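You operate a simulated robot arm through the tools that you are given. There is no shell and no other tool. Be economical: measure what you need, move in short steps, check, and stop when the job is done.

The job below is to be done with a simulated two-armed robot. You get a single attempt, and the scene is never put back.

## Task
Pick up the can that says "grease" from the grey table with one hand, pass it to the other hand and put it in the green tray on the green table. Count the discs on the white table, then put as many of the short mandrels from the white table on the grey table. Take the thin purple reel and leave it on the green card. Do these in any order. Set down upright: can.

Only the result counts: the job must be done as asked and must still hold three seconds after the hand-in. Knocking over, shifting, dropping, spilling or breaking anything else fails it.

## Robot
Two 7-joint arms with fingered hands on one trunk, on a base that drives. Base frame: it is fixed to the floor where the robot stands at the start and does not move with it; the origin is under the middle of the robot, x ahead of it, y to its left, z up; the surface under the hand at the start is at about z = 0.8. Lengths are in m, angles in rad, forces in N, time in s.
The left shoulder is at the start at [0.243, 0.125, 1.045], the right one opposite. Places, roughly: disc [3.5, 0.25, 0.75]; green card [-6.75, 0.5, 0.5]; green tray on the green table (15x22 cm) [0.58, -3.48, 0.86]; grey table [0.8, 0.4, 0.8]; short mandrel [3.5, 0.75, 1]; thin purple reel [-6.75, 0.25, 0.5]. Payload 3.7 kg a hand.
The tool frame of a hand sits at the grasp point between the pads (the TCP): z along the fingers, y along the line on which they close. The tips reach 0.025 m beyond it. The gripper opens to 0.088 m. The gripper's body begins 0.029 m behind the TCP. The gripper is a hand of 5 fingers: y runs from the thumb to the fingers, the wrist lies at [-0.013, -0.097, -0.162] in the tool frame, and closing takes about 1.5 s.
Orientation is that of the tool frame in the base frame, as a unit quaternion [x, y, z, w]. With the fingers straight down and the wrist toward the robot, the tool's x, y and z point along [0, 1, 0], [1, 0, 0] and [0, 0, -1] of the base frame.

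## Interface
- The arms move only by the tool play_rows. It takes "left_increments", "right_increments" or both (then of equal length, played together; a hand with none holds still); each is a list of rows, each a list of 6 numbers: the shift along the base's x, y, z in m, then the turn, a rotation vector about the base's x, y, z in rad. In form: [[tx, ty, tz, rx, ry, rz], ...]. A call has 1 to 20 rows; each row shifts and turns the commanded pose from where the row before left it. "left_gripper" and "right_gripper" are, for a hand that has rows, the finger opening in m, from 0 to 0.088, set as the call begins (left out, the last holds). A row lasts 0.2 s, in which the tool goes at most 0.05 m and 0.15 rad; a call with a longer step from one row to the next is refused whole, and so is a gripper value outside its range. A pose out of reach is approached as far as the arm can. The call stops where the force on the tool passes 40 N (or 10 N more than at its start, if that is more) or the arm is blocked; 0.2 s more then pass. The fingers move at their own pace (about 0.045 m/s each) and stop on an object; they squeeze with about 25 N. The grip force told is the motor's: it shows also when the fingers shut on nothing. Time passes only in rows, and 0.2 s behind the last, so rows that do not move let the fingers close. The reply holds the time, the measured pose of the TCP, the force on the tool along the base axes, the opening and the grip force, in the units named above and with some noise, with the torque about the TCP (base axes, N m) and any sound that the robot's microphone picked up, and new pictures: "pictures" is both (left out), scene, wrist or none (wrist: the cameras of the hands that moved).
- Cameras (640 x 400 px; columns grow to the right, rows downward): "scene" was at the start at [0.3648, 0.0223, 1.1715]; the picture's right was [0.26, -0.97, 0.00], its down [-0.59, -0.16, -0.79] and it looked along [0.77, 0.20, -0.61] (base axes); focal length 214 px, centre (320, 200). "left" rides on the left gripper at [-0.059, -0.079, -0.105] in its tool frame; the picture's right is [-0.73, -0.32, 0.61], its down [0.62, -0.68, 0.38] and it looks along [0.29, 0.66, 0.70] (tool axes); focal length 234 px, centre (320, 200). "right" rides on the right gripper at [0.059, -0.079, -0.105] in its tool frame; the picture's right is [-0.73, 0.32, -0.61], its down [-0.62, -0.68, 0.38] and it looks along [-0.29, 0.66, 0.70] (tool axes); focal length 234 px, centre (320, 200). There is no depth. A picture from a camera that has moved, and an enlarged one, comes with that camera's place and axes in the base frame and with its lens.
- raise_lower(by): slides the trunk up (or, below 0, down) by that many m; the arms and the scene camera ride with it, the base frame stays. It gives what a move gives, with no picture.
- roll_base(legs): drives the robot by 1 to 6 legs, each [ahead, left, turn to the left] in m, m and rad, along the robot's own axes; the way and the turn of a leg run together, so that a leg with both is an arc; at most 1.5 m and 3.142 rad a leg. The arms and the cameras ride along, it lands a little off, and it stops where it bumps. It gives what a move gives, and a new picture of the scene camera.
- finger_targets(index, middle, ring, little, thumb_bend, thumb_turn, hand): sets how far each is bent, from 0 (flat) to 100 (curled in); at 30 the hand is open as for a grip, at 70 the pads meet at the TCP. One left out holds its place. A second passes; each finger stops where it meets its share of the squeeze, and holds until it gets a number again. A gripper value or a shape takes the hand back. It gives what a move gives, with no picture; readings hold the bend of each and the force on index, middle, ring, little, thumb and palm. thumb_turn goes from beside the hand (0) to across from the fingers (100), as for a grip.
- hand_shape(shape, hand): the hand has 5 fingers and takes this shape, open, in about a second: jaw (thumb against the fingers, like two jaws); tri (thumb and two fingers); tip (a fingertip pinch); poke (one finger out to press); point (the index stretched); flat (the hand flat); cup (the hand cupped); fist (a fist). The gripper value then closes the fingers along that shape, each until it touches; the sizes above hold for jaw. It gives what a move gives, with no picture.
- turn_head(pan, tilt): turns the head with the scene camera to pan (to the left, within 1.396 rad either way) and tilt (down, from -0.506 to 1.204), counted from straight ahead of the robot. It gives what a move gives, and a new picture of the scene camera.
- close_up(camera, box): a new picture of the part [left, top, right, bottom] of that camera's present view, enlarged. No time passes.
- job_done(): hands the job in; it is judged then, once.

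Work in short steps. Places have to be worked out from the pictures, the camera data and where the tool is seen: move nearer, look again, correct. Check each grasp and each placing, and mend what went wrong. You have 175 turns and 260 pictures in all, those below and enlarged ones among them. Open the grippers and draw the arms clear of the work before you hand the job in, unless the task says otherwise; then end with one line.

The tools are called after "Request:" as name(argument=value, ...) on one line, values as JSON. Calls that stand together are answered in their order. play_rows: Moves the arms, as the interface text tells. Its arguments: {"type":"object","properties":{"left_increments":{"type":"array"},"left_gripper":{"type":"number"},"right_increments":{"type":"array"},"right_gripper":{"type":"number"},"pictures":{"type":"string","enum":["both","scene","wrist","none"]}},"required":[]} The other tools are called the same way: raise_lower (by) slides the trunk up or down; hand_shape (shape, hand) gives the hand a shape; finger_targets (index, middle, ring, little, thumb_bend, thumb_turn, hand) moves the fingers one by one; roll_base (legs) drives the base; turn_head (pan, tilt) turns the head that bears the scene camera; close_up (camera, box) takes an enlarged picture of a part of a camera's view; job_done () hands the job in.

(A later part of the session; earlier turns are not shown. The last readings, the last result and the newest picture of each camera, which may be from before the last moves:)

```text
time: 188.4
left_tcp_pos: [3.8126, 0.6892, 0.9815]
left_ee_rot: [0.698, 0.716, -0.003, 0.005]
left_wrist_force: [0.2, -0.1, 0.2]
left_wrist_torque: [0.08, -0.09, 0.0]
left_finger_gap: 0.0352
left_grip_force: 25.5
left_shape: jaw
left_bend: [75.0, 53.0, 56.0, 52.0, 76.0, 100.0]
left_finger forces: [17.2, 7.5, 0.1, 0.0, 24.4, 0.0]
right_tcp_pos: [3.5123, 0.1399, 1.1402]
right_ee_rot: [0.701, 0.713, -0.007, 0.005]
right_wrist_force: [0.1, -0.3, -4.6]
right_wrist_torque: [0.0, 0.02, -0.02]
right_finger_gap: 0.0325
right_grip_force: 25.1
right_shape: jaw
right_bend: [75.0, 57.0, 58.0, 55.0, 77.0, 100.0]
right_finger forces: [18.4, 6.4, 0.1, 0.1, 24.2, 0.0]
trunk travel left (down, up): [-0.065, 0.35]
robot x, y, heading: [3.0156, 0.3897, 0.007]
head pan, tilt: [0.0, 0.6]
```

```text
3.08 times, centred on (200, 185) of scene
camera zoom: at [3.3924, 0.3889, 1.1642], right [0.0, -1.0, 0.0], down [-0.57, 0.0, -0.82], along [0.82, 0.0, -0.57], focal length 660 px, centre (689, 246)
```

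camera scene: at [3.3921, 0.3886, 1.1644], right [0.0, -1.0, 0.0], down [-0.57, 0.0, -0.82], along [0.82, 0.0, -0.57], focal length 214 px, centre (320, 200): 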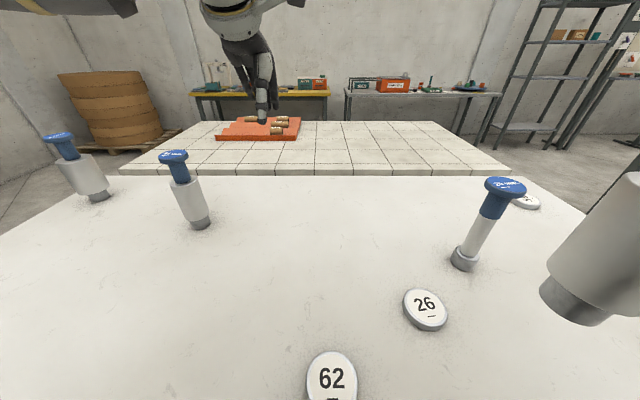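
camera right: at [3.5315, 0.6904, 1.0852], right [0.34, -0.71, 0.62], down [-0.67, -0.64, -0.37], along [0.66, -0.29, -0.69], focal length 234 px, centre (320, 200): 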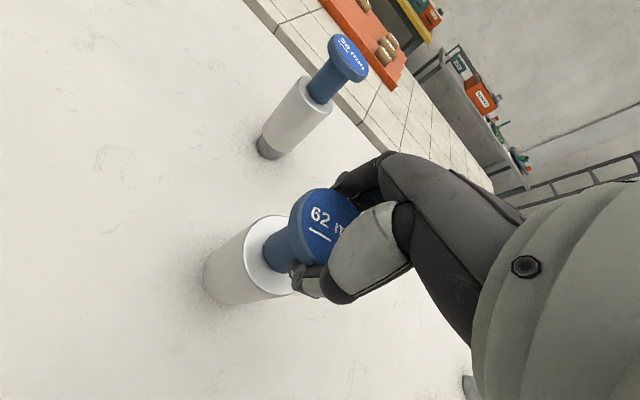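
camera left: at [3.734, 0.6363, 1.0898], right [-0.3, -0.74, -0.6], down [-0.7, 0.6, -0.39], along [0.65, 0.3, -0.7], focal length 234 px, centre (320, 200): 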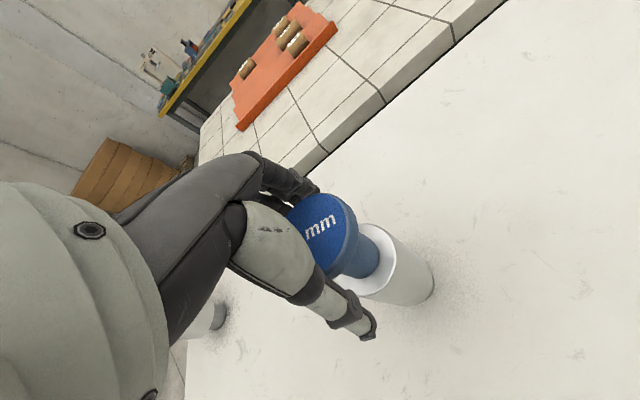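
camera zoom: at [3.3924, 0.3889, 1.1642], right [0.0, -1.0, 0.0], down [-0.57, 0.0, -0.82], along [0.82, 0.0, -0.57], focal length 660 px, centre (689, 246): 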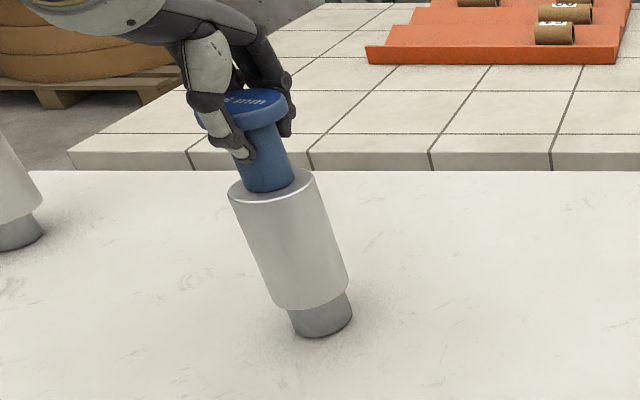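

Firm grip. Lift and draw the left hand back for travel.

Request:
play_rows(left_increments=[[0, 0, 0.02, 0, 0, 0], [0, 0, 0.04, 0, 0, 0], [0, 0, 0.04, 0, 0, 0], [-0.02, 0, 0.04, 0, 0, 0], [-0.045, 0, 0.01, 0, 0, 0], [-0.045, 0, 0.01, 0, 0, 0], [-0.045, 0, 0.01, 0, 0, 0], [-0.045, 0, 0.01, 0, 0, 0], [-0.045, 0, 0, 0, 0, 0], [-0.045, 0, 0, 0, 0, 0]], right_increments=[[0, 0, 0.01, 0, 0, 0], [0, 0, 0.01, 0, 0, 0], [0, 0, 0.01, 0, 0, 0], [0, 0, 0, 0, 0, 0], [0, 0, 0, 0, 0, 0], [0, 0, 0, 0, 0, 0], [0, 0, 0, 0, 0, 0], [0, 0, 0, 0, 0, 0], [0, 0, 0, 0, 0, 0], [0, 0, 0, 0, 0, 0]], pictures="scene")

```text
time: 190.7
left_tcp_pos: [3.5203, 0.6919, 1.1585]
left_ee_rot: [0.697, 0.717, -0.003, 0.005]
left_wrist_force: [0.0, 0.2, -3.9]
left_wrist_torque: [-0.02, 0.01, -0.04]
left_finger_gap: 0.0348
left_grip_force: 25.3
left_shape: jaw
left_bend: [75.0, 53.0, 57.0, 52.0, 77.0, 100.0]
left_finger forces: [16.4, 6.9, 2.1, 0.0, 23.5, 0.1]
right_tcp_pos: [3.5124, 0.1401, 1.172]
right_ee_rot: [0.701, 0.713, -0.007, 0.006]
right_wrist_force: [-0.8, 0.0, -3.4]
right_wrist_torque: [-0.01, -0.02, 0.01]
right_finger_gap: 0.0328
right_grip_force: 25.5
right_shape: jaw
right_bend: [75.0, 57.0, 58.0, 55.0, 77.0, 100.0]
right_finger forces: [18.3, 6.2, 0.0, 0.0, 24.2, 0.1]
trunk travel left (down, up): [-0.065, 0.35]
robot x, y, heading: [3.0097, 0.3901, 0.0]
head pan, tilt: [0.0, 0.6]
camera scene: at [3.3917, 0.3892, 1.1646], right [0.0, -1.0, 0.0], down [-0.56, 0.0, -0.83], along [0.83, 0.0, -0.56], focal length 214 px, centre (320, 200)
```

scene: 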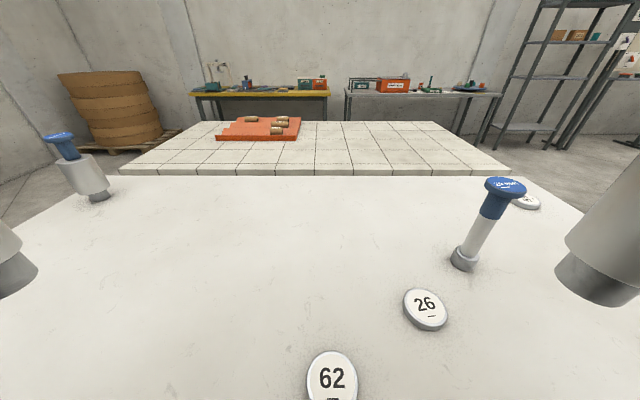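

Both held. Drive back, south through the gap, west along the aisle, then turn to the grey table's south side.

Request:
roll_base(legs=[[-0.65, 0, 0], [0, -1.37, 0], [-1.5, 0, 0]])

```text
time: 212.4
left_tcp_pos: [1.4572, -0.6419, 1.1582]
left_ee_rot: [0.702, 0.712, -0.004, 0.005]
left_wrist_force: [0.0, -0.1, -2.9]
left_wrist_torque: [0.0, 0.02, 0.0]
left_finger_gap: 0.0348
left_grip_force: 24.7
left_shape: jaw
left_bend: [75.0, 53.0, 57.0, 52.0, 77.0, 100.0]
left_finger forces: [16.3, 6.9, 2.1, 0.0, 23.2, 0.1]
right_tcp_pos: [1.4417, -1.1938, 1.172]
right_ee_rot: [0.705, 0.709, -0.008, 0.005]
right_wrist_force: [-0.4, -0.2, -4.2]
right_wrist_torque: [-0.02, 0.01, 0.01]
right_finger_gap: 0.0326
right_grip_force: 24.6
right_shape: jaw
right_bend: [75.0, 57.0, 58.0, 55.0, 77.0, 100.0]
right_finger forces: [18.5, 6.3, 0.0, 0.0, 24.1, 0.1]
trunk travel left (down, up): [-0.065, 0.35]
robot x, y, heading: [0.948, -0.9406, -0.007]
head pan, tilt: [0.0, 0.6]
camera scene: at [1.3251, -0.9436, 1.1643], right [-0.01, -1.0, 0.0], down [-0.57, 0.0, -0.82], along [0.82, -0.01, -0.57], focal length 214 px, centre (320, 200)
```

scene: 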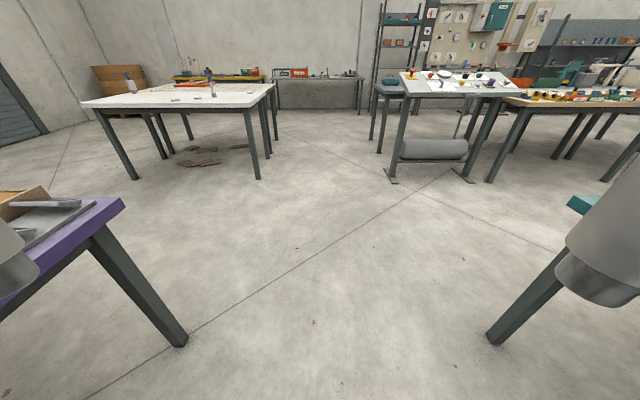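

Turn left and settle in front of the grey table.

Request:
roll_base(legs=[[0, 0, 1.575], [0.15, 0.19, 0]])

Request:
turn_head(pan=0.0, tilt=0.8)

```text
time: 218.4
left_tcp_pos: [0.4776, -0.2745, 1.1586]
left_ee_rot: [0.003, 1.0, 0.001, 0.005]
left_wrist_force: [-0.3, -0.7, -3.4]
left_wrist_torque: [0.01, 0.01, 0.02]
left_finger_gap: 0.0341
left_grip_force: 25.2
left_shape: jaw
left_bend: [75.0, 53.0, 57.0, 52.0, 77.0, 100.0]
left_finger forces: [15.6, 6.7, 2.0, 0.0, 21.4, 0.1]
right_tcp_pos: [1.0278, -0.3007, 1.1714]
right_ee_rot: [0.006, 1.0, -0.003, 0.008]
right_wrist_force: [0.2, 0.0, -3.2]
right_wrist_torque: [0.01, 0.01, 0.0]
right_finger_gap: 0.0321
right_grip_force: 24.7
right_shape: jaw
right_bend: [75.0, 57.0, 58.0, 55.0, 77.0, 100.0]
right_finger forces: [18.2, 6.0, 0.1, 0.0, 23.6, 0.0]
trunk travel left (down, up): [-0.065, 0.35]
robot x, y, heading: [0.7645, -0.798, 1.542]
head pan, tilt: [0.0, 0.6]
camera scene: at [0.7736, -0.4121, 1.1642], right [1.0, -0.03, 0.0], down [-0.01, -0.57, -0.82], along [0.02, 0.82, -0.57], focal length 214 px, centre (320, 200)
```

scene: 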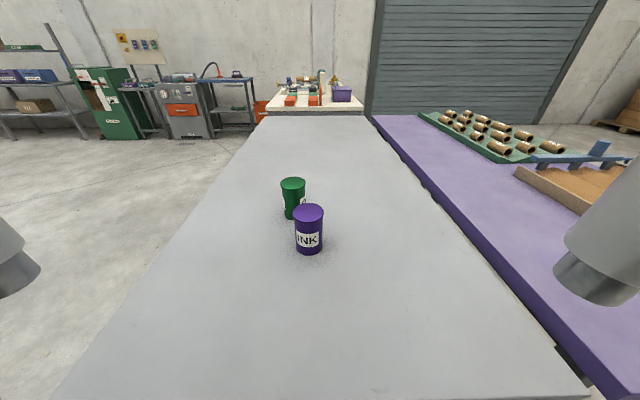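

```text
time: 219.2
left_tcp_pos: [0.4771, -0.2757, 1.1582]
left_ee_rot: [0.002, 1.0, 0.001, 0.007]
left_wrist_force: [-0.1, -0.3, -3.2]
left_wrist_torque: [0.01, -0.01, 0.01]
left_finger_gap: 0.034
left_grip_force: 25.5
left_shape: jaw
left_bend: [75.0, 53.0, 57.0, 52.0, 77.0, 100.0]
left_finger forces: [15.6, 6.7, 2.1, 0.0, 21.3, 0.0]
right_tcp_pos: [1.0276, -0.3009, 1.171]
right_ee_rot: [0.007, 1.0, -0.002, 0.009]
right_wrist_force: [-0.4, -0.5, -3.6]
right_wrist_torque: [-0.01, 0.0, 0.04]
right_finger_gap: 0.0322
right_grip_force: 25.2
right_shape: jaw
right_bend: [75.0, 57.0, 58.0, 55.0, 77.0, 100.0]
right_finger forces: [18.3, 6.3, 0.1, 0.0, 23.7, 0.1]
trunk travel left (down, up): [-0.065, 0.35]
robot x, y, heading: [0.7675, -0.7928, 1.543]
head pan, tilt: [0.0, 0.799]
camera scene: at [0.7737, -0.4199, 1.1475], right [1.0, -0.03, 0.0], down [-0.02, -0.72, -0.7], along [0.02, 0.7, -0.72], focal length 214 px, centre (320, 200)
```

scene: 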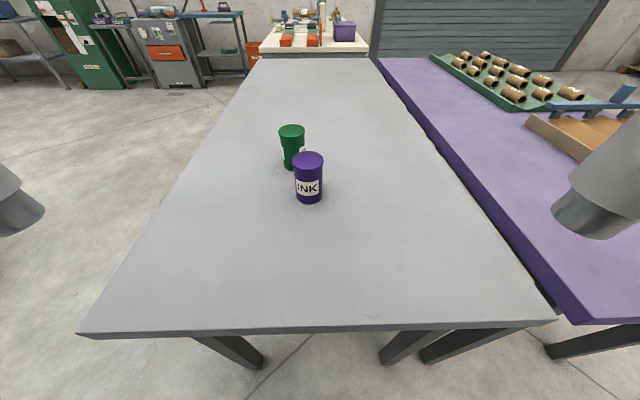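

Table spans x 0.44–1.12 from y=-0.335. I'll set the left mandrel at (0.57,-0.17) and the right at (0.95,-0.13): move over and lower partly.

Request:
play_rows(left_increments=[[0.0186, 0.0212, 0, 0, 0, 0], [0.0186, 0.0212, 0, 0, 0, 0], [0.0186, 0.0212, 0, 0, 0, 0], [0.0186, 0.0212, 0, 0, 0, 0], [0.0186, 0.0212, 0, 0, 0, 0], [0, 0, -0.036, 0, 0, 0], [0, 0, -0.036, 0, 0, 0], [0, 0, -0.036, 0, 0, 0], [0, 0, -0.032, 0, 0, 0]], right_increments=[[-0.0156, 0.034, 0, 0, 0, 0], [-0.0156, 0.034, 0, 0, 0, 0], [-0.0156, 0.034, 0, 0, 0, 0], [-0.0156, 0.034, 0, 0, 0, 0], [-0.0156, 0.034, 0, 0, 0, 0], [0, 0, -0.039, 0, 0, 0], [0, 0, -0.039, 0, 0, 0], [0, 0, -0.039, 0, 0, 0], [0, 0, -0.035, 0, 0, 0]], pictures="scene")

```text
time: 221.2
left_tcp_pos: [0.5675, -0.1669, 1.0183]
left_ee_rot: [0.002, 1.0, 0.0, 0.006]
left_wrist_force: [-0.1, -1.0, -3.5]
left_wrist_torque: [-0.03, -0.05, -0.01]
left_finger_gap: 0.0342
left_grip_force: 25.3
left_shape: jaw
left_bend: [75.0, 53.0, 57.0, 52.0, 77.0, 100.0]
left_finger forces: [15.1, 6.7, 2.4, 0.0, 21.1, 0.0]
right_tcp_pos: [0.9482, -0.1304, 1.0167]
right_ee_rot: [0.006, 1.0, -0.002, 0.008]
right_wrist_force: [0.0, 0.2, -3.7]
right_wrist_torque: [-0.03, -0.02, 0.0]
right_finger_gap: 0.0319
right_grip_force: 25.0
right_shape: jaw
right_bend: [75.0, 58.0, 58.0, 55.0, 77.0, 100.0]
right_finger forces: [18.3, 6.5, 0.1, 0.0, 23.4, 0.0]
trunk travel left (down, up): [-0.065, 0.35]
robot x, y, heading: [0.7657, -0.7933, 1.543]
head pan, tilt: [0.0, 0.799]
camera scene: at [0.7739, -0.4191, 1.147], right [1.0, -0.03, 0.0], down [-0.02, -0.72, -0.7], along [0.02, 0.7, -0.72], focal length 214 px, centre (320, 200)
```

scene: 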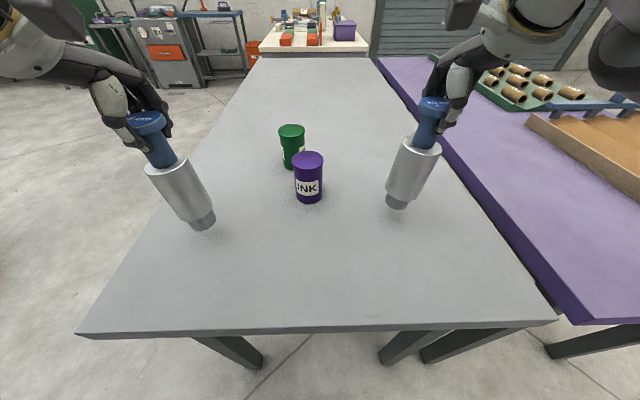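

Both upright. Lower to about 1 cm above, then slowly to contact.

Request:
play_rows(left_increments=[[0, 0, -0.015, 0, 0, 0], [0, 0, -0.01, 0, 0, 0], [0, 0, -0.004, 0, 0, 0], [0, 0, -0.003, 0, 0, 0]], right_increments=[[0, 0, -0.015, 0, 0, 0], [0, 0, -0.01, 0, 0, 0], [0, 0, -0.003, 0, 0, 0], [0, 0, -0.003, 0, 0, 0]], pictures="none")

```text
time: 222.2
left_tcp_pos: [0.5697, -0.1685, 0.986]
left_ee_rot: [0.001, 1.0, 0.001, 0.006]
left_wrist_force: [0.4, 0.2, -3.4]
left_wrist_torque: [-0.02, 0.01, 0.0]
left_finger_gap: 0.0338
left_grip_force: 24.9
left_shape: jaw
left_bend: [75.0, 53.0, 57.0, 52.0, 77.0, 100.0]
left_finger forces: [15.0, 6.8, 2.3, 0.0, 21.1, 0.0]
right_tcp_pos: [0.9501, -0.1309, 0.9878]
right_ee_rot: [0.006, 1.0, -0.002, 0.008]
right_wrist_force: [0.5, -0.1, -4.4]
right_wrist_torque: [-0.02, -0.04, -0.01]
right_finger_gap: 0.0317
right_grip_force: 25.2
right_shape: jaw
right_bend: [75.0, 58.0, 58.0, 55.0, 77.0, 100.0]
right_finger forces: [18.4, 6.3, 0.1, 0.0, 23.3, 0.0]
trunk travel left (down, up): [-0.065, 0.35]
robot x, y, heading: [0.7658, -0.7895, 1.543]
head pan, tilt: [0.0, 0.799]
```

Request:
play_rows(left_increments=[[0, 0, -0.002, 0, 0, 0], [0, 0, -0.002, 0, 0, 0], [0, 0, -0.001, 0, 0, 0]], right_increments=[[0, 0, -0.002, 0, 0, 0], [0, 0, -0.002, 0, 0, 0], [0, 0, -0.002, 0, 0, 0]], pictures="none")

Request:
close_up(camera="scene", box=[110, 90, 270, 250])

Request:
close_up(camera="scene", box=[350, 80, 510, 230])

```text
time: 223.0
left_tcp_pos: [0.5704, -0.1679, 0.9819]
left_ee_rot: [0.002, 1.0, 0.001, 0.006]
left_wrist_force: [0.0, 0.2, -2.1]
left_wrist_torque: [0.0, 0.01, 0.02]
left_finger_gap: 0.0337
left_grip_force: 24.7
left_shape: jaw
left_bend: [75.0, 53.0, 57.0, 52.0, 77.0, 100.0]
left_finger forces: [15.0, 6.9, 2.3, 0.1, 21.4, 0.1]
right_tcp_pos: [0.949, -0.1317, 0.9834]
right_ee_rot: [0.007, 1.0, -0.002, 0.009]
right_wrist_force: [-0.2, -0.6, -4.6]
right_wrist_torque: [0.01, -0.04, -0.01]
right_finger_gap: 0.0318
right_grip_force: 25.0
right_shape: jaw
right_bend: [75.0, 58.0, 58.0, 55.0, 77.0, 100.0]
right_finger forces: [18.4, 6.3, 0.1, 0.0, 23.3, 0.0]
trunk travel left (down, up): [-0.065, 0.35]
robot x, y, heading: [0.7653, -0.7917, 1.544]
head pan, tilt: [0.0, 0.799]
```

```text
2.50 times, centred on (190, 170) of scene
camera zoom: at [0.7738, -0.4201, 1.1475], right [1.0, -0.03, 0.0], down [-0.02, -0.72, -0.7], along [0.02, 0.7, -0.72], focal length 536 px, centre (645, 275)
```

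zoom: 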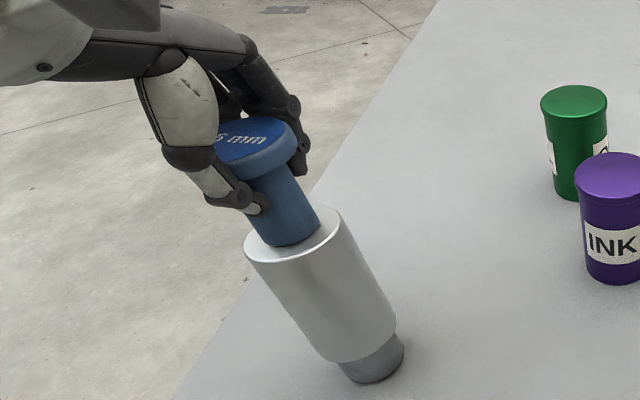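

```text
2.67 times, centred on (430, 155) of scene
camera zoom: at [0.7738, -0.4201, 1.1475], right [1.0, -0.03, 0.0], down [-0.02, -0.72, -0.7], along [0.02, 0.7, -0.72], focal length 572 px, centre (27, 320)
```

zoom: 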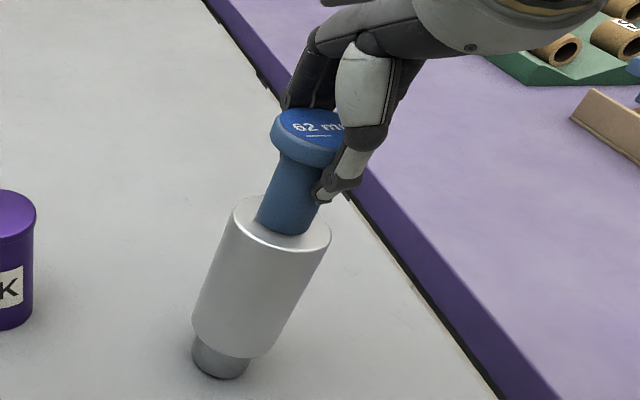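

Almost touching. Continue in small steps.

Request:
play_rows(left_increments=[[0, 0, -0.0015, 0, 0, 0], [0, 0, -0.0015, 0, 0, 0], [0, 0, -0.001, 0, 0, 0]], right_increments=[[0, 0, -0.002, 0, 0, 0], [0, 0, -0.0015, 0, 0, 0], [0, 0, -0.0015, 0, 0, 0]], pictures="none")

```text
time: 223.8
left_tcp_pos: [0.5683, -0.1706, 0.9802]
left_ee_rot: [0.003, 1.0, 0.005, 0.006]
left_wrist_force: [0.6, -0.2, 7.0]
left_wrist_torque: [0.13, 0.01, -0.01]
left_finger_gap: 0.0338
left_grip_force: 24.8
left_shape: jaw
left_bend: [75.0, 53.0, 57.0, 52.0, 78.0, 100.0]
left_finger forces: [14.6, 7.4, 1.8, 0.0, 21.7, 0.0]
right_tcp_pos: [0.9506, -0.1328, 0.9814]
right_ee_rot: [0.006, 1.0, 0.002, 0.007]
right_wrist_force: [0.1, 0.2, 13.6]
right_wrist_torque: [0.04, -0.06, -0.02]
right_finger_gap: 0.0322
right_grip_force: 25.4
right_shape: jaw
right_bend: [75.0, 58.0, 58.0, 55.0, 78.0, 100.0]
right_finger forces: [18.0, 6.7, 0.0, 0.0, 23.5, 0.0]
trunk travel left (down, up): [-0.065, 0.35]
robot x, y, heading: [0.7658, -0.7926, 1.547]
head pan, tilt: [0.0, 0.799]
```

Both touch the table (7 N and 14 N). Open both hands.

Request:
play_rows(left_increments=[[0, 0, 0, 0, 0, 0], [0, 0, 0, 0, 0, 0], [0, 0, 0, 0, 0, 0], [0, 0, 0, 0, 0, 0], [0, 0, 0, 0, 0, 0], [0, 0, 0, 0, 0, 0], [0, 0, 0, 0, 0, 0]], right_increments=[[0, 0, 0, 0, 0, 0], [0, 0, 0, 0, 0, 0], [0, 0, 0, 0, 0, 0], [0, 0, 0, 0, 0, 0], [0, 0, 0, 0, 0, 0], [0, 0, 0, 0, 0, 0], [0, 0, 0, 0, 0, 0]], left_gripper=0.088, right_gripper=0.088, pictures="scene")

```text
time: 225.4
left_tcp_pos: [0.5687, -0.1694, 0.9784]
left_ee_rot: [0.002, 1.0, 0.0, 0.006]
left_wrist_force: [-0.2, -0.4, 0.7]
left_wrist_torque: [0.02, -0.03, 0.02]
left_finger_gap: 0.0878
left_grip_force: 0.1
left_shape: jaw
left_bend: [30.0, 30.0, 30.0, 30.0, 30.0, 98.0]
left_finger forces: [0.0, 0.0, 0.1, 0.0, 0.0, 0.1]
right_tcp_pos: [0.9492, -0.1324, 0.9762]
right_ee_rot: [0.006, 1.0, -0.002, 0.009]
right_wrist_force: [-0.2, -0.2, 0.2]
right_wrist_torque: [0.01, 0.0, 0.02]
right_finger_gap: 0.0875
right_grip_force: 0.0
right_shape: jaw
right_bend: [30.0, 30.0, 30.0, 30.0, 30.0, 98.0]
right_finger forces: [0.0, 0.1, 0.0, 0.1, 0.0, 0.0]
trunk travel left (down, up): [-0.065, 0.35]
robot x, y, heading: [0.7659, -0.7959, 1.545]
head pan, tilt: [0.0, 0.799]
camera scene: at [0.7737, -0.4204, 1.1476], right [1.0, -0.03, 0.0], down [-0.02, -0.72, -0.7], along [0.02, 0.7, -0.72], focal length 214 px, centre (320, 200)
```

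scene: 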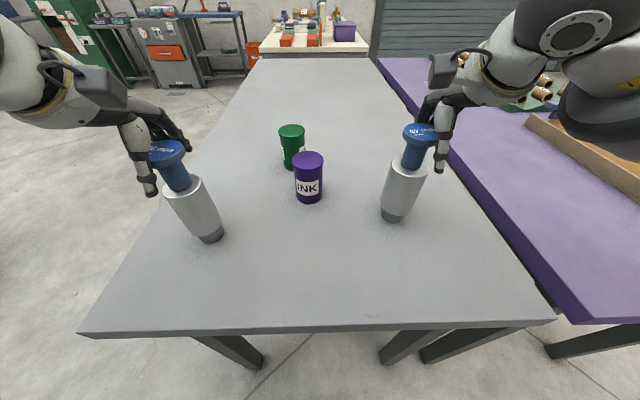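

Both stand free. Raise both hands straight up, then back.

Request:
play_rows(left_increments=[[0, 0, 0.03, 0, 0, 0], [0, 0, 0.04, 0, 0, 0], [0, 0, 0.04, 0, 0, 0], [0, 0, 0.04, 0, 0, 0], [0, -0.03, 0.03, 0, 0, 0], [0, -0.04, 0, 0, 0, 0], [0, -0.04, 0, 0, 0, 0]], right_increments=[[0, 0, 0.03, 0, 0, 0], [0, 0, 0.04, 0, 0, 0], [0, 0, 0.04, 0, 0, 0], [0, 0, 0.04, 0, 0, 0], [0, -0.03, 0.03, 0, 0, 0], [0, -0.04, 0, 0, 0, 0], [0, -0.04, 0, 0, 0, 0]], pictures="scene")

```text
time: 227.0
left_tcp_pos: [0.5735, -0.2878, 1.1647]
left_ee_rot: [0.002, 1.0, 0.003, 0.005]
left_wrist_force: [0.5, -0.8, 0.5]
left_wrist_torque: [0.02, 0.0, -0.02]
left_finger_gap: 0.0877
left_grip_force: 0.0
left_shape: jaw
left_bend: [30.0, 30.0, 30.0, 30.0, 30.0, 98.0]
left_finger forces: [0.1, 0.0, 0.0, 0.1, 0.0, 0.1]
right_tcp_pos: [0.9502, -0.245, 1.1572]
right_ee_rot: [0.006, 1.0, -0.001, 0.009]
right_wrist_force: [0.3, 1.2, 0.8]
right_wrist_torque: [0.01, 0.0, 0.0]
right_finger_gap: 0.0878
right_grip_force: 0.0
right_shape: jaw
right_bend: [30.0, 30.0, 30.0, 30.0, 30.0, 98.0]
right_finger forces: [0.0, 0.0, 0.1, 0.1, 0.0, 0.0]
trunk travel left (down, up): [-0.065, 0.35]
robot x, y, heading: [0.7695, -0.7933, 1.542]
head pan, tilt: [0.0, 0.799]
camera scene: at [0.7737, -0.4225, 1.1486], right [1.0, -0.03, 0.0], down [-0.02, -0.72, -0.7], along [0.02, 0.7, -0.72], focal length 214 px, centre (320, 200)
```

scene: 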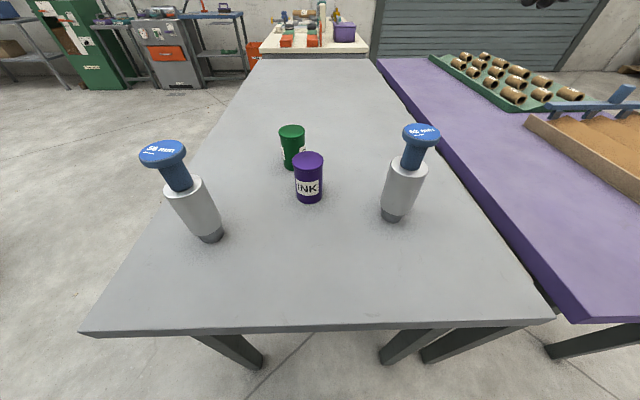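

Two mandrels stand on the grey table. Now back to the white table for the third (72 mm), approaching from its north end. First drive to the gap and look north.

Request:
roll_base(legs=[[-0.15, 0, 0], [0, 0, -1.543], [1.5, 0, 0]])

Request:
turn_head(pan=1.1, tilt=0.3)

```text
time: 239.3
left_tcp_pos: [2.7855, -0.8098, 1.1611]
left_ee_rot: [0.714, 0.7, -0.004, 0.005]
left_wrist_force: [0.7, 1.4, 0.1]
left_wrist_torque: [0.01, 0.0, -0.02]
left_finger_gap: 0.0877
left_grip_force: 0.0
left_shape: jaw
left_bend: [30.0, 30.0, 30.0, 30.0, 30.0, 98.0]
left_finger forces: [0.1, 0.1, 0.0, 0.0, 0.0, 0.0]
right_tcp_pos: [2.8196, -1.1859, 1.1552]
right_ee_rot: [0.716, 0.698, -0.007, 0.004]
right_wrist_force: [-0.2, -0.4, 0.4]
right_wrist_torque: [-0.02, 0.04, 0.03]
right_finger_gap: 0.0878
right_grip_force: 0.0
right_shape: jaw
right_bend: [30.0, 30.0, 30.0, 30.0, 30.0, 98.0]
right_finger forces: [0.1, 0.0, 0.0, 0.1, 0.0, 0.0]
trunk travel left (down, up): [-0.065, 0.35]
robot x, y, heading: [2.2766, -0.9979, -0.045]
head pan, tilt: [0.0, 0.799]
camera scene: at [2.6444, -1.01, 1.1476], right [-0.04, -1.0, 0.0], down [-0.72, 0.03, -0.7], along [0.7, -0.03, -0.72], focal length 214 px, centre (320, 200)
```

scene: 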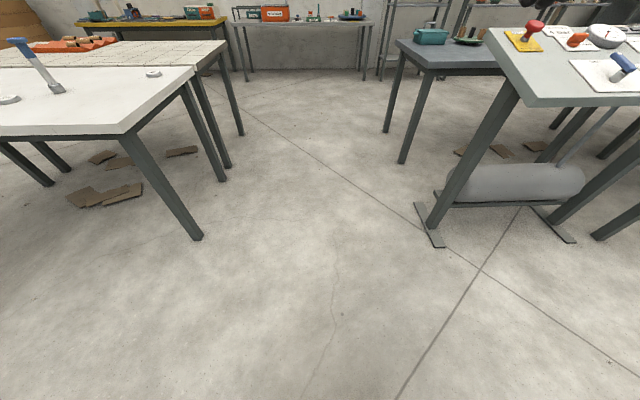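

```text
time: 240.6
left_tcp_pos: [2.7848, -0.8085, 1.1612]
left_ee_rot: [0.713, 0.701, -0.004, 0.005]
left_wrist_force: [-0.4, 0.1, -0.6]
left_wrist_torque: [-0.03, 0.03, 0.0]
left_finger_gap: 0.0876
left_grip_force: 0.0
left_shape: jaw
left_bend: [30.0, 30.0, 30.0, 30.0, 30.0, 98.0]
left_finger forces: [0.1, 0.0, 0.0, 0.0, 0.1, 0.0]
right_tcp_pos: [2.8199, -1.1866, 1.1559]
right_ee_rot: [0.716, 0.698, -0.008, 0.005]
right_wrist_force: [0.9, -0.2, 0.2]
right_wrist_torque: [-0.04, 0.0, 0.02]
right_finger_gap: 0.0876
right_grip_force: 0.1
right_shape: jaw
right_bend: [30.0, 30.0, 30.0, 30.0, 30.0, 98.0]
right_finger forces: [0.0, 0.1, 0.1, 0.0, 0.0, 0.0]
trunk travel left (down, up): [-0.065, 0.35]
robot x, y, heading: [2.2722, -0.9936, -0.039]
head pan, tilt: [1.1, 0.3]
camera scene: at [2.6095, -0.9253, 1.1919], right [0.87, -0.49, 0.0], down [-0.15, -0.26, -0.96], along [0.47, 0.83, -0.3], focal length 214 px, centre (320, 200)
```

scene: 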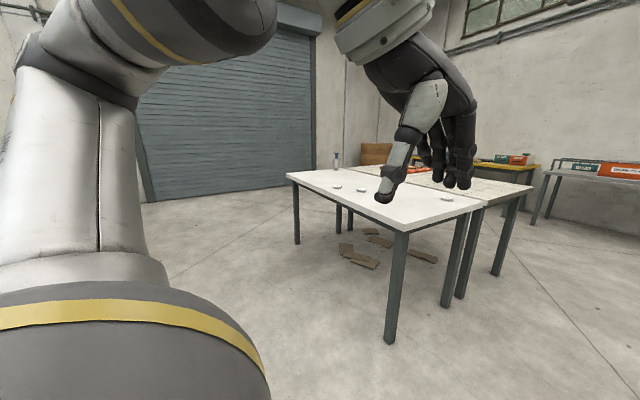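

The north side is open floor. Strafe north, drive east, turn to face the table's north end.

Request:
roll_base(legs=[[0, 1.4, 0.04], [0, 1.35, 0], [1.4, 0, 0]])

Request:
roll_base(legs=[[0, 0, -1.571]])

Request:
turn_head(pan=0.1, tilt=0.7)

```text
time: 271.4
left_tcp_pos: [4.1252, 2.0394, 1.1621]
left_ee_rot: [0.689, 0.725, -0.003, 0.006]
left_wrist_force: [0.6, 0.2, 1.2]
left_wrist_torque: [0.01, -0.03, -0.01]
left_finger_gap: 0.0875
left_grip_force: 0.0
left_shape: jaw
left_bend: [30.0, 30.0, 30.0, 30.0, 30.0, 98.0]
left_finger forces: [0.0, 0.0, 0.1, 0.0, 0.0, 0.1]
right_tcp_pos: [4.1874, 1.6644, 1.1554]
right_ee_rot: [0.692, 0.722, -0.007, 0.004]
right_wrist_force: [-0.2, 0.1, 0.3]
right_wrist_torque: [0.0, 0.0, 0.0]
right_finger_gap: 0.0877
right_grip_force: 0.0
right_shape: jaw
right_bend: [30.0, 30.0, 30.0, 30.0, 30.0, 98.0]
right_finger forces: [0.1, 0.0, 0.0, 0.1, 0.0, 0.1]
trunk travel left (down, up): [-0.065, 0.35]
robot x, y, heading: [3.628, 1.8204, 0.032]
head pan, tilt: [1.1, 0.3]
camera scene: at [3.958, 1.9118, 1.1919], right [0.9, -0.43, 0.0], down [-0.13, -0.27, -0.96], along [0.41, 0.86, -0.3], focal length 214 px, centre (320, 200)
```

scene: 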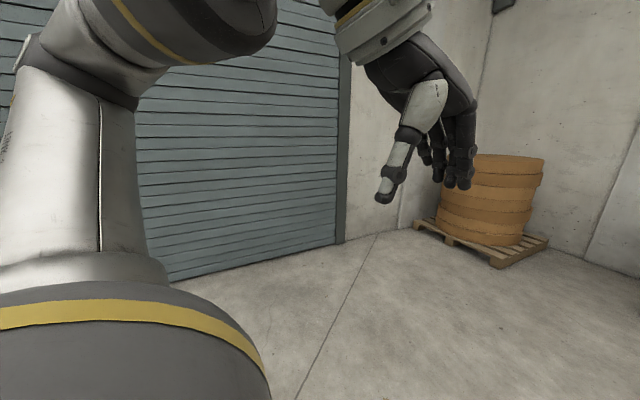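

```text
time: 275.6
left_tcp_pos: [3.8458, 1.3194, 1.1624]
left_ee_rot: [1.0, 0.023, -0.006, 0.001]
left_wrist_force: [0.3, 0.9, 0.6]
left_wrist_torque: [0.03, 0.01, 0.01]
left_finger_gap: 0.0877
left_grip_force: 0.0
left_shape: jaw
left_bend: [30.0, 30.0, 30.0, 30.0, 30.0, 98.0]
left_finger forces: [0.0, 0.0, 0.0, 0.1, 0.0, 0.0]
right_tcp_pos: [3.4712, 1.2601, 1.1545]
right_ee_rot: [1.0, 0.019, -0.008, -0.001]
right_wrist_force: [-0.1, 0.3, -0.5]
right_wrist_torque: [-0.01, 0.02, 0.0]
right_finger_gap: 0.0878
right_grip_force: 0.0
right_shape: jaw
right_bend: [30.0, 30.0, 30.0, 30.0, 30.0, 98.0]
right_finger forces: [0.1, 0.0, 0.1, 0.0, 0.0, 0.1]
trunk travel left (down, up): [-0.065, 0.35]
robot x, y, heading: [3.6249, 1.8167, -1.549]
head pan, tilt: [1.1, 0.3]
camera scene: at [3.7179, 1.4869, 1.192], right [-0.43, -0.9, 0.0], down [-0.27, 0.13, -0.96], along [0.86, -0.41, -0.3], focal length 214 px, centre (320, 200)
```

scene: 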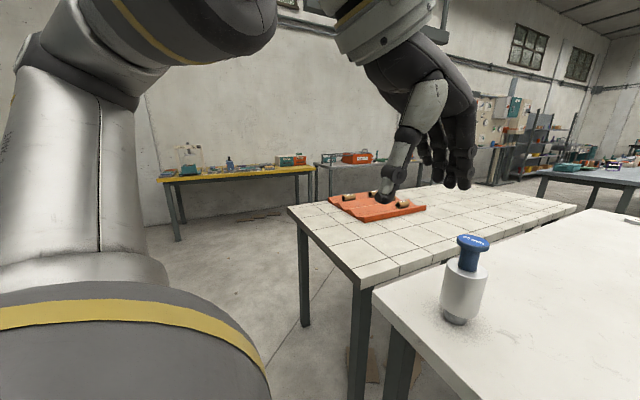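

```text
time: 276.9
left_tcp_pos: [3.8456, 1.3201, 1.161]
left_ee_rot: [1.0, 0.022, -0.006, 0.001]
left_wrist_force: [0.4, -1.0, 0.6]
left_wrist_torque: [0.01, -0.02, 0.01]
left_finger_gap: 0.0877
left_grip_force: 0.1
left_shape: jaw
left_bend: [30.0, 30.0, 30.0, 30.0, 30.0, 98.0]
left_finger forces: [0.0, 0.0, 0.0, 0.0, 0.1, 0.1]
right_tcp_pos: [3.4716, 1.261, 1.1558]
right_ee_rot: [1.0, 0.019, -0.009, -0.002]
right_wrist_force: [0.0, -0.4, -0.6]
right_wrist_torque: [-0.01, 0.02, 0.01]
right_finger_gap: 0.0879
right_grip_force: 0.1
right_shape: jaw
right_bend: [30.0, 30.0, 30.0, 30.0, 30.0, 98.0]
right_finger forces: [0.0, 0.0, 0.0, 0.1, 0.0, 0.0]
trunk travel left (down, up): [-0.065, 0.35]
robot x, y, heading: [3.6268, 1.818, -1.547]
head pan, tilt: [0.099, 0.7]
camera scene: at [3.6444, 1.443, 1.1559], right [-0.99, -0.12, 0.0], down [-0.08, 0.64, -0.77], along [0.09, -0.76, -0.64], focal length 214 px, centre (320, 200)
```

scene: 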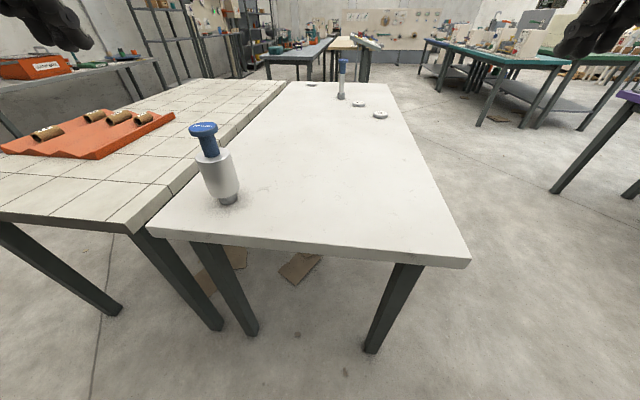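

Same count of three discs from this side. The 72 mm mandrel is at (3.927,1.053); bring the left hand above it.

Request:
play_rows(left_increments=[[0.0116, -0.0381, -0.0087, 0, 0, 0], [0.0116, -0.0381, -0.0087, 0, 0, 0], [0.0116, -0.0381, -0.0087, 0, 0, 0], [0.0116, -0.0381, -0.0087, 0, 0, 0], [0.0116, -0.0381, -0.0087, 0, 0, 0], [0.0116, -0.0381, -0.0087, 0, 0, 0], [0.0116, -0.0381, -0.0087, 0, 0, 0]], pictures="wrist")

```text
time: 278.5
left_tcp_pos: [3.9295, 1.0527, 1.1029]
left_ee_rot: [1.0, 0.023, -0.005, 0.0]
left_wrist_force: [-0.9, 0.5, -0.4]
left_wrist_torque: [0.05, 0.01, -0.01]
left_finger_gap: 0.0876
left_grip_force: 0.2
left_shape: jaw
left_bend: [30.0, 30.0, 30.0, 30.0, 30.0, 98.0]
left_finger forces: [0.1, 0.0, 0.0, 0.0, 0.1, 0.0]
right_tcp_pos: [3.4709, 1.2598, 1.155]
right_ee_rot: [1.0, 0.019, -0.009, -0.003]
right_wrist_force: [-0.6, 0.0, -1.0]
right_wrist_torque: [-0.02, 0.02, -0.01]
right_finger_gap: 0.088
right_grip_force: 0.1
right_shape: jaw
right_bend: [30.0, 30.0, 30.0, 30.0, 30.0, 98.0]
right_finger forces: [0.0, 0.0, 0.1, 0.0, 0.1, 0.0]
trunk travel left (down, up): [-0.065, 0.35]
robot x, y, heading: [3.6277, 1.819, -1.545]
head pan, tilt: [0.099, 0.7]
camera left: at [3.8675, 1.1278, 1.2091], right [-0.75, 0.29, -0.6], down [0.59, 0.71, -0.39], along [0.31, -0.64, -0.7], focal length 234 px, centre (320, 200)
```

left: 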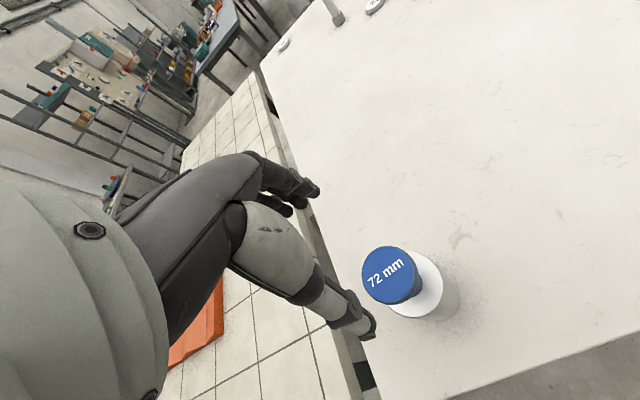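

Aligned within 4 mm. Correct, descend and close.

Request:
play_rows(left_increments=[[-0.003, 0.003, -0.02, 0, 0, 0], [0, 0, -0.03, 0, 0, 0], [0, 0, -0.03, 0, 0, 0], [0, 0, -0.03, 0, 0, 0], [0, 0, -0.011, 0, 0, 0]], pictures="wrist")

Request:
close_up(camera="scene", box=[140, 90, 300, 220])

```text
time: 279.7
left_tcp_pos: [3.9253, 1.0573, 0.9806]
left_ee_rot: [1.0, 0.023, -0.007, 0.002]
left_wrist_force: [-0.5, -0.4, -0.4]
left_wrist_torque: [0.01, 0.0, 0.0]
left_finger_gap: 0.0877
left_grip_force: 0.1
left_shape: jaw
left_bend: [30.0, 30.0, 30.0, 30.0, 30.0, 98.0]
left_finger forces: [0.0, 0.0, 0.0, 0.0, 0.1, 0.1]
right_tcp_pos: [3.4727, 1.2609, 1.1563]
right_ee_rot: [1.0, 0.019, -0.008, -0.001]
right_wrist_force: [-0.2, -0.1, -0.3]
right_wrist_torque: [-0.01, 0.02, -0.01]
right_finger_gap: 0.0877
right_grip_force: 0.1
right_shape: jaw
right_bend: [30.0, 30.0, 30.0, 30.0, 30.0, 98.0]
right_finger forces: [0.0, 0.0, 0.1, 0.0, 0.1, 0.1]
trunk travel left (down, up): [-0.065, 0.35]
robot x, y, heading: [3.6296, 1.8212, -1.546]
head pan, tilt: [0.099, 0.7]
camera left: at [3.8641, 1.1331, 1.0865], right [-0.75, 0.29, -0.6], down [0.59, 0.71, -0.39], along [0.31, -0.65, -0.7], focal length 234 px, centre (320, 200)
```

left: 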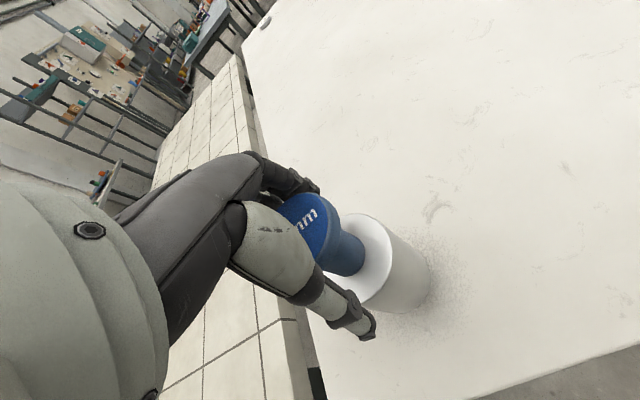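

```text
3.08 times, centred on (220, 155) of scene
camera zoom: at [3.6444, 1.4431, 1.1559], right [-0.99, -0.12, 0.0], down [-0.08, 0.64, -0.77], along [0.09, -0.76, -0.64], focal length 660 px, centre (628, 338)
```

zoom: 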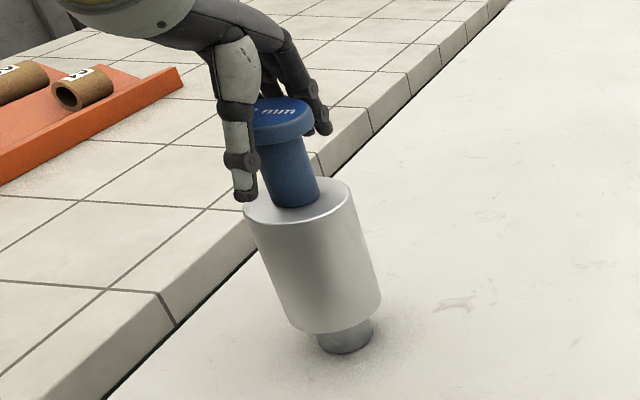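

Raise 5 mm so the thumb clears the wide shoulder, then close.

Request:
play_rows(left_increments=[[0, 0, 0.005, 0, 0, 0]], pictures="none")

Request:
play_rows(left_increments=[[0, 0, 0, 0, 0, 0], [0, 0, 0, 0, 0, 0], [0, 0, 0, 0, 0, 0], [0, 0, 0, 0, 0, 0], [0, 0, 0, 0, 0, 0], [0, 0, 0, 0, 0, 0], [0, 0, 0, 0, 0, 0], [0, 0, 0, 0, 0, 0]], left_gripper=0.0, pictures="none")

Request:
close_up(camera="scene", box=[140, 90, 300, 220])

```text
time: 280.1
left_tcp_pos: [3.925, 1.0565, 0.9854]
left_ee_rot: [1.0, 0.022, -0.005, 0.0]
left_wrist_force: [0.4, 0.3, 0.6]
left_wrist_torque: [-0.01, -0.01, -0.01]
left_finger_gap: 0.0876
left_grip_force: 0.1
left_shape: jaw
left_bend: [30.0, 30.0, 30.0, 30.0, 30.0, 98.0]
left_finger forces: [0.1, 0.0, 0.1, 0.0, 0.0, 0.0]
right_tcp_pos: [3.4701, 1.2616, 1.1566]
right_ee_rot: [1.0, 0.019, -0.008, -0.002]
right_wrist_force: [0.6, -0.4, 0.0]
right_wrist_torque: [0.01, 0.0, 0.0]
right_finger_gap: 0.0876
right_grip_force: 0.0
right_shape: jaw
right_bend: [30.0, 30.0, 30.0, 30.0, 30.0, 98.0]
right_finger forces: [0.0, 0.0, 0.0, 0.1, 0.0, 0.1]
trunk travel left (down, up): [-0.065, 0.35]
robot x, y, heading: [3.6256, 1.8184, -1.543]
head pan, tilt: [0.099, 0.7]
```

```text
time: 281.9
left_tcp_pos: [3.9256, 1.056, 0.9836]
left_ee_rot: [1.0, 0.023, -0.006, 0.0]
left_wrist_force: [0.5, 0.0, 0.7]
left_wrist_torque: [-0.01, 0.0, 0.0]
left_finger_gap: 0.0345
left_grip_force: 24.9
left_shape: jaw
left_bend: [75.0, 51.0, 54.0, 50.0, 77.0, 100.0]
left_finger forces: [13.2, 6.8, 2.8, 0.1, 21.8, 0.0]
right_tcp_pos: [3.4727, 1.2606, 1.1555]
right_ee_rot: [1.0, 0.019, -0.009, -0.002]
right_wrist_force: [-0.7, -0.1, -0.3]
right_wrist_torque: [-0.01, 0.04, -0.02]
right_finger_gap: 0.0875
right_grip_force: 0.0
right_shape: jaw
right_bend: [30.0, 30.0, 30.0, 30.0, 30.0, 98.0]
right_finger forces: [0.1, 0.0, 0.0, 0.0, 0.1, 0.1]
trunk travel left (down, up): [-0.065, 0.35]
robot x, y, heading: [3.6276, 1.8177, -1.547]
head pan, tilt: [0.099, 0.7]
```

```text
3.08 times, centred on (220, 155) of scene
camera zoom: at [3.6445, 1.4426, 1.1557], right [-0.99, -0.12, 0.0], down [-0.08, 0.64, -0.76], along [0.09, -0.76, -0.64], focal length 660 px, centre (628, 338)
```

zoom: 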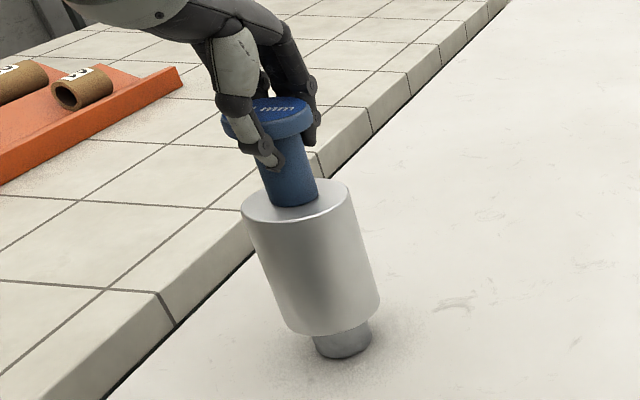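

Good grip. Lift and draw back.

Request:
play_rows(left_increments=[[0, 0, 0.02, 0, 0, 0], [0, 0, 0.04, 0, 0, 0], [0, 0, 0.04, 0, 0, 0], [0, 0, 0.04, 0, 0, 0], [0, 0.03, 0.03, 0, 0, 0], [-0.01, 0.045, 0.01, 0, 0, 0], [-0.02, 0.045, 0, 0, 0, 0], [-0.02, 0.045, 0, 0, 0, 0], [-0.02, 0.045, 0, 0, 0, 0], [-0.02, 0.045, 0, 0, 0, 0]], pictures="scene")

```text
time: 284.1
left_tcp_pos: [3.8335, 1.3098, 1.1655]
left_ee_rot: [1.0, 0.024, -0.006, 0.001]
left_wrist_force: [0.3, 0.6, -4.5]
left_wrist_torque: [0.02, 0.06, 0.06]
left_finger_gap: 0.034
left_grip_force: 24.6
left_shape: jaw
left_bend: [75.0, 51.0, 54.0, 50.0, 77.0, 100.0]
left_finger forces: [13.2, 7.1, 2.7, 0.0, 22.8, 0.0]
right_tcp_pos: [3.4722, 1.2619, 1.1567]
right_ee_rot: [1.0, 0.019, -0.009, -0.001]
right_wrist_force: [0.0, -0.7, -0.2]
right_wrist_torque: [0.01, 0.0, 0.01]
right_finger_gap: 0.0877
right_grip_force: 0.0
right_shape: jaw
right_bend: [30.0, 30.0, 30.0, 30.0, 30.0, 98.0]
right_finger forces: [0.1, 0.1, 0.0, 0.1, 0.0, 0.0]
trunk travel left (down, up): [-0.065, 0.35]
robot x, y, heading: [3.6261, 1.8161, -1.544]
head pan, tilt: [0.099, 0.7]
camera scene: at [3.6441, 1.4437, 1.1562], right [-0.99, -0.12, 0.0], down [-0.08, 0.64, -0.77], along [0.09, -0.76, -0.64], focal length 214 px, centre (320, 200)
```

scene: 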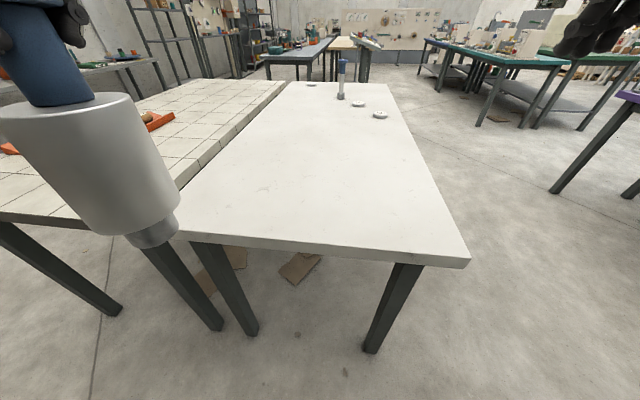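

Third mandrel held. Drive back: west, south through the gap, west along the aisle.

Request:
roll_base(legs=[[0, -1.35, 0], [1.35, 0, 0], [1.33, 0, 0], [0, -1.5, 0]])

Request:
roll_base(legs=[[0, 0, 1.571], [0, 0, 1.56]])

```text
time: 321.6
left_tcp_pos: [1.1841, -1.5052, 1.1633]
left_ee_rot: [0.999, 0.047, -0.006, 0.001]
left_wrist_force: [0.4, -0.1, -4.4]
left_wrist_torque: [0.0, 0.01, 0.01]
left_finger_gap: 0.0342
left_grip_force: 24.7
left_shape: jaw
left_bend: [75.0, 51.0, 54.0, 50.0, 77.0, 100.0]
left_finger forces: [12.9, 7.3, 2.7, 0.0, 23.0, 0.1]
right_tcp_pos: [0.8252, -1.5705, 1.1545]
right_ee_rot: [0.999, 0.043, -0.009, -0.001]
right_wrist_force: [-0.9, -0.2, -0.6]
right_wrist_torque: [-0.01, 0.02, 0.01]
right_finger_gap: 0.0879
right_grip_force: 0.1
right_shape: jaw
right_bend: [30.0, 30.0, 30.0, 30.0, 30.0, 98.0]
right_finger forces: [0.0, 0.0, 0.1, 0.0, 0.0, 0.1]
trunk travel left (down, up): [-0.065, 0.35]
robot x, y, heading: [0.9548, -1.0069, -1.501]
head pan, tilt: [0.099, 0.7]
camera scene: at [0.9882, -1.3802, 1.1557], right [-0.99, -0.17, 0.0], down [-0.11, 0.64, -0.76], along [0.13, -0.75, -0.64], focal length 214 px, centre (320, 200)
```

scene: 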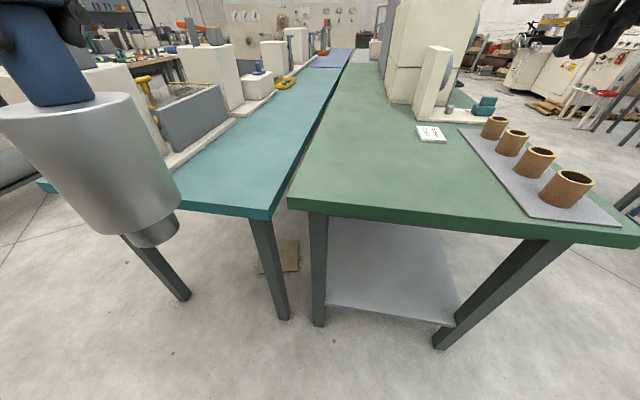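

```text
time: 329.7
left_tcp_pos: [0.7294, -0.5048, 1.1642]
left_ee_rot: [-0.044, 0.999, 0.001, 0.006]
left_wrist_force: [-0.7, -0.5, -4.1]
left_wrist_torque: [0.01, -0.02, -0.03]
left_finger_gap: 0.0336
left_grip_force: 24.6
left_shape: jaw
left_bend: [75.0, 51.0, 54.0, 50.0, 78.0, 100.0]
left_finger forces: [13.1, 6.8, 2.6, 0.0, 21.4, 0.0]
right_tcp_pos: [1.0894, -0.4426, 1.1562]
right_ee_rot: [-0.038, 0.999, -0.001, 0.009]
right_wrist_force: [-0.4, 0.2, -0.6]
right_wrist_torque: [0.0, 0.01, 0.02]
right_finger_gap: 0.0876
right_grip_force: 0.1
right_shape: jaw
right_bend: [30.0, 30.0, 30.0, 30.0, 30.0, 98.0]
right_finger forces: [0.1, 0.0, 0.0, 0.0, 0.0, 0.1]
trunk travel left (down, up): [-0.065, 0.35]
robot x, y, heading: [0.9524, -1.0058, 1.635]
head pan, tilt: [0.099, 0.7]
camera scene: at [0.9205, -0.6309, 1.1557], right [0.99, 0.16, 0.0], down [0.1, -0.64, -0.76], along [-0.12, 0.75, -0.64], focal length 214 px, centre (320, 200)
```

scene: 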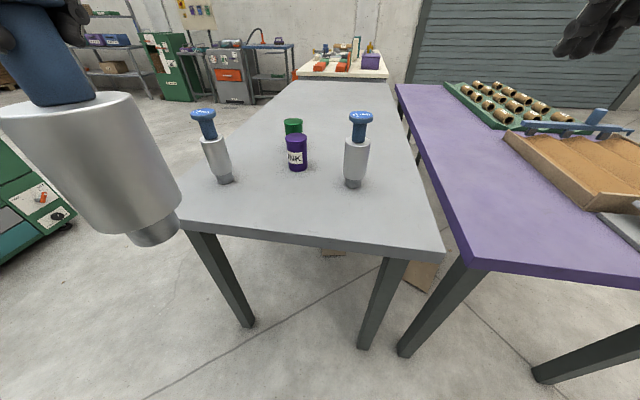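

Third goes at (0.76,-0.23), in front of the ink can between the other two. Align the heading and close in.

Request:
roll_base(legs=[[0, 0, -0.065], [0.2, 0, 0]])

```text
time: 331.7
left_tcp_pos: [0.7651, -0.2962, 1.1646]
left_ee_rot: [-0.009, 1.0, 0.001, 0.006]
left_wrist_force: [0.2, -0.7, -4.1]
left_wrist_torque: [0.01, -0.04, -0.01]
left_finger_gap: 0.0336
left_grip_force: 25.2
left_shape: jaw
left_bend: [75.0, 51.0, 54.0, 50.0, 78.0, 100.0]
left_finger forces: [12.9, 6.8, 2.7, 0.1, 21.7, 0.0]
right_tcp_pos: [1.127, -0.2591, 1.1536]
right_ee_rot: [-0.005, 1.0, -0.001, 0.009]
right_wrist_force: [-0.7, 0.2, 0.2]
right_wrist_torque: [-0.05, -0.01, 0.0]
right_finger_gap: 0.0875
right_grip_force: 0.0
right_shape: jaw
right_bend: [30.0, 30.0, 30.0, 30.0, 30.0, 98.0]
right_finger forces: [0.0, 0.1, 0.0, 0.0, 0.0, 0.0]
trunk travel left (down, up): [-0.065, 0.35]
robot x, y, heading: [0.9564, -0.8143, 1.571]
head pan, tilt: [0.099, 0.7]
camera scene: at [0.9465, -0.4353, 1.1556], right [1.0, 0.1, 0.0], down [0.06, -0.64, -0.76], along [-0.07, 0.76, -0.64], focal length 214 px, centre (320, 200)
```

scene: 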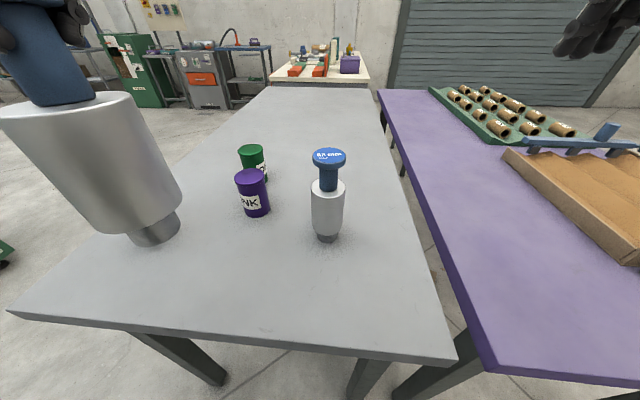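

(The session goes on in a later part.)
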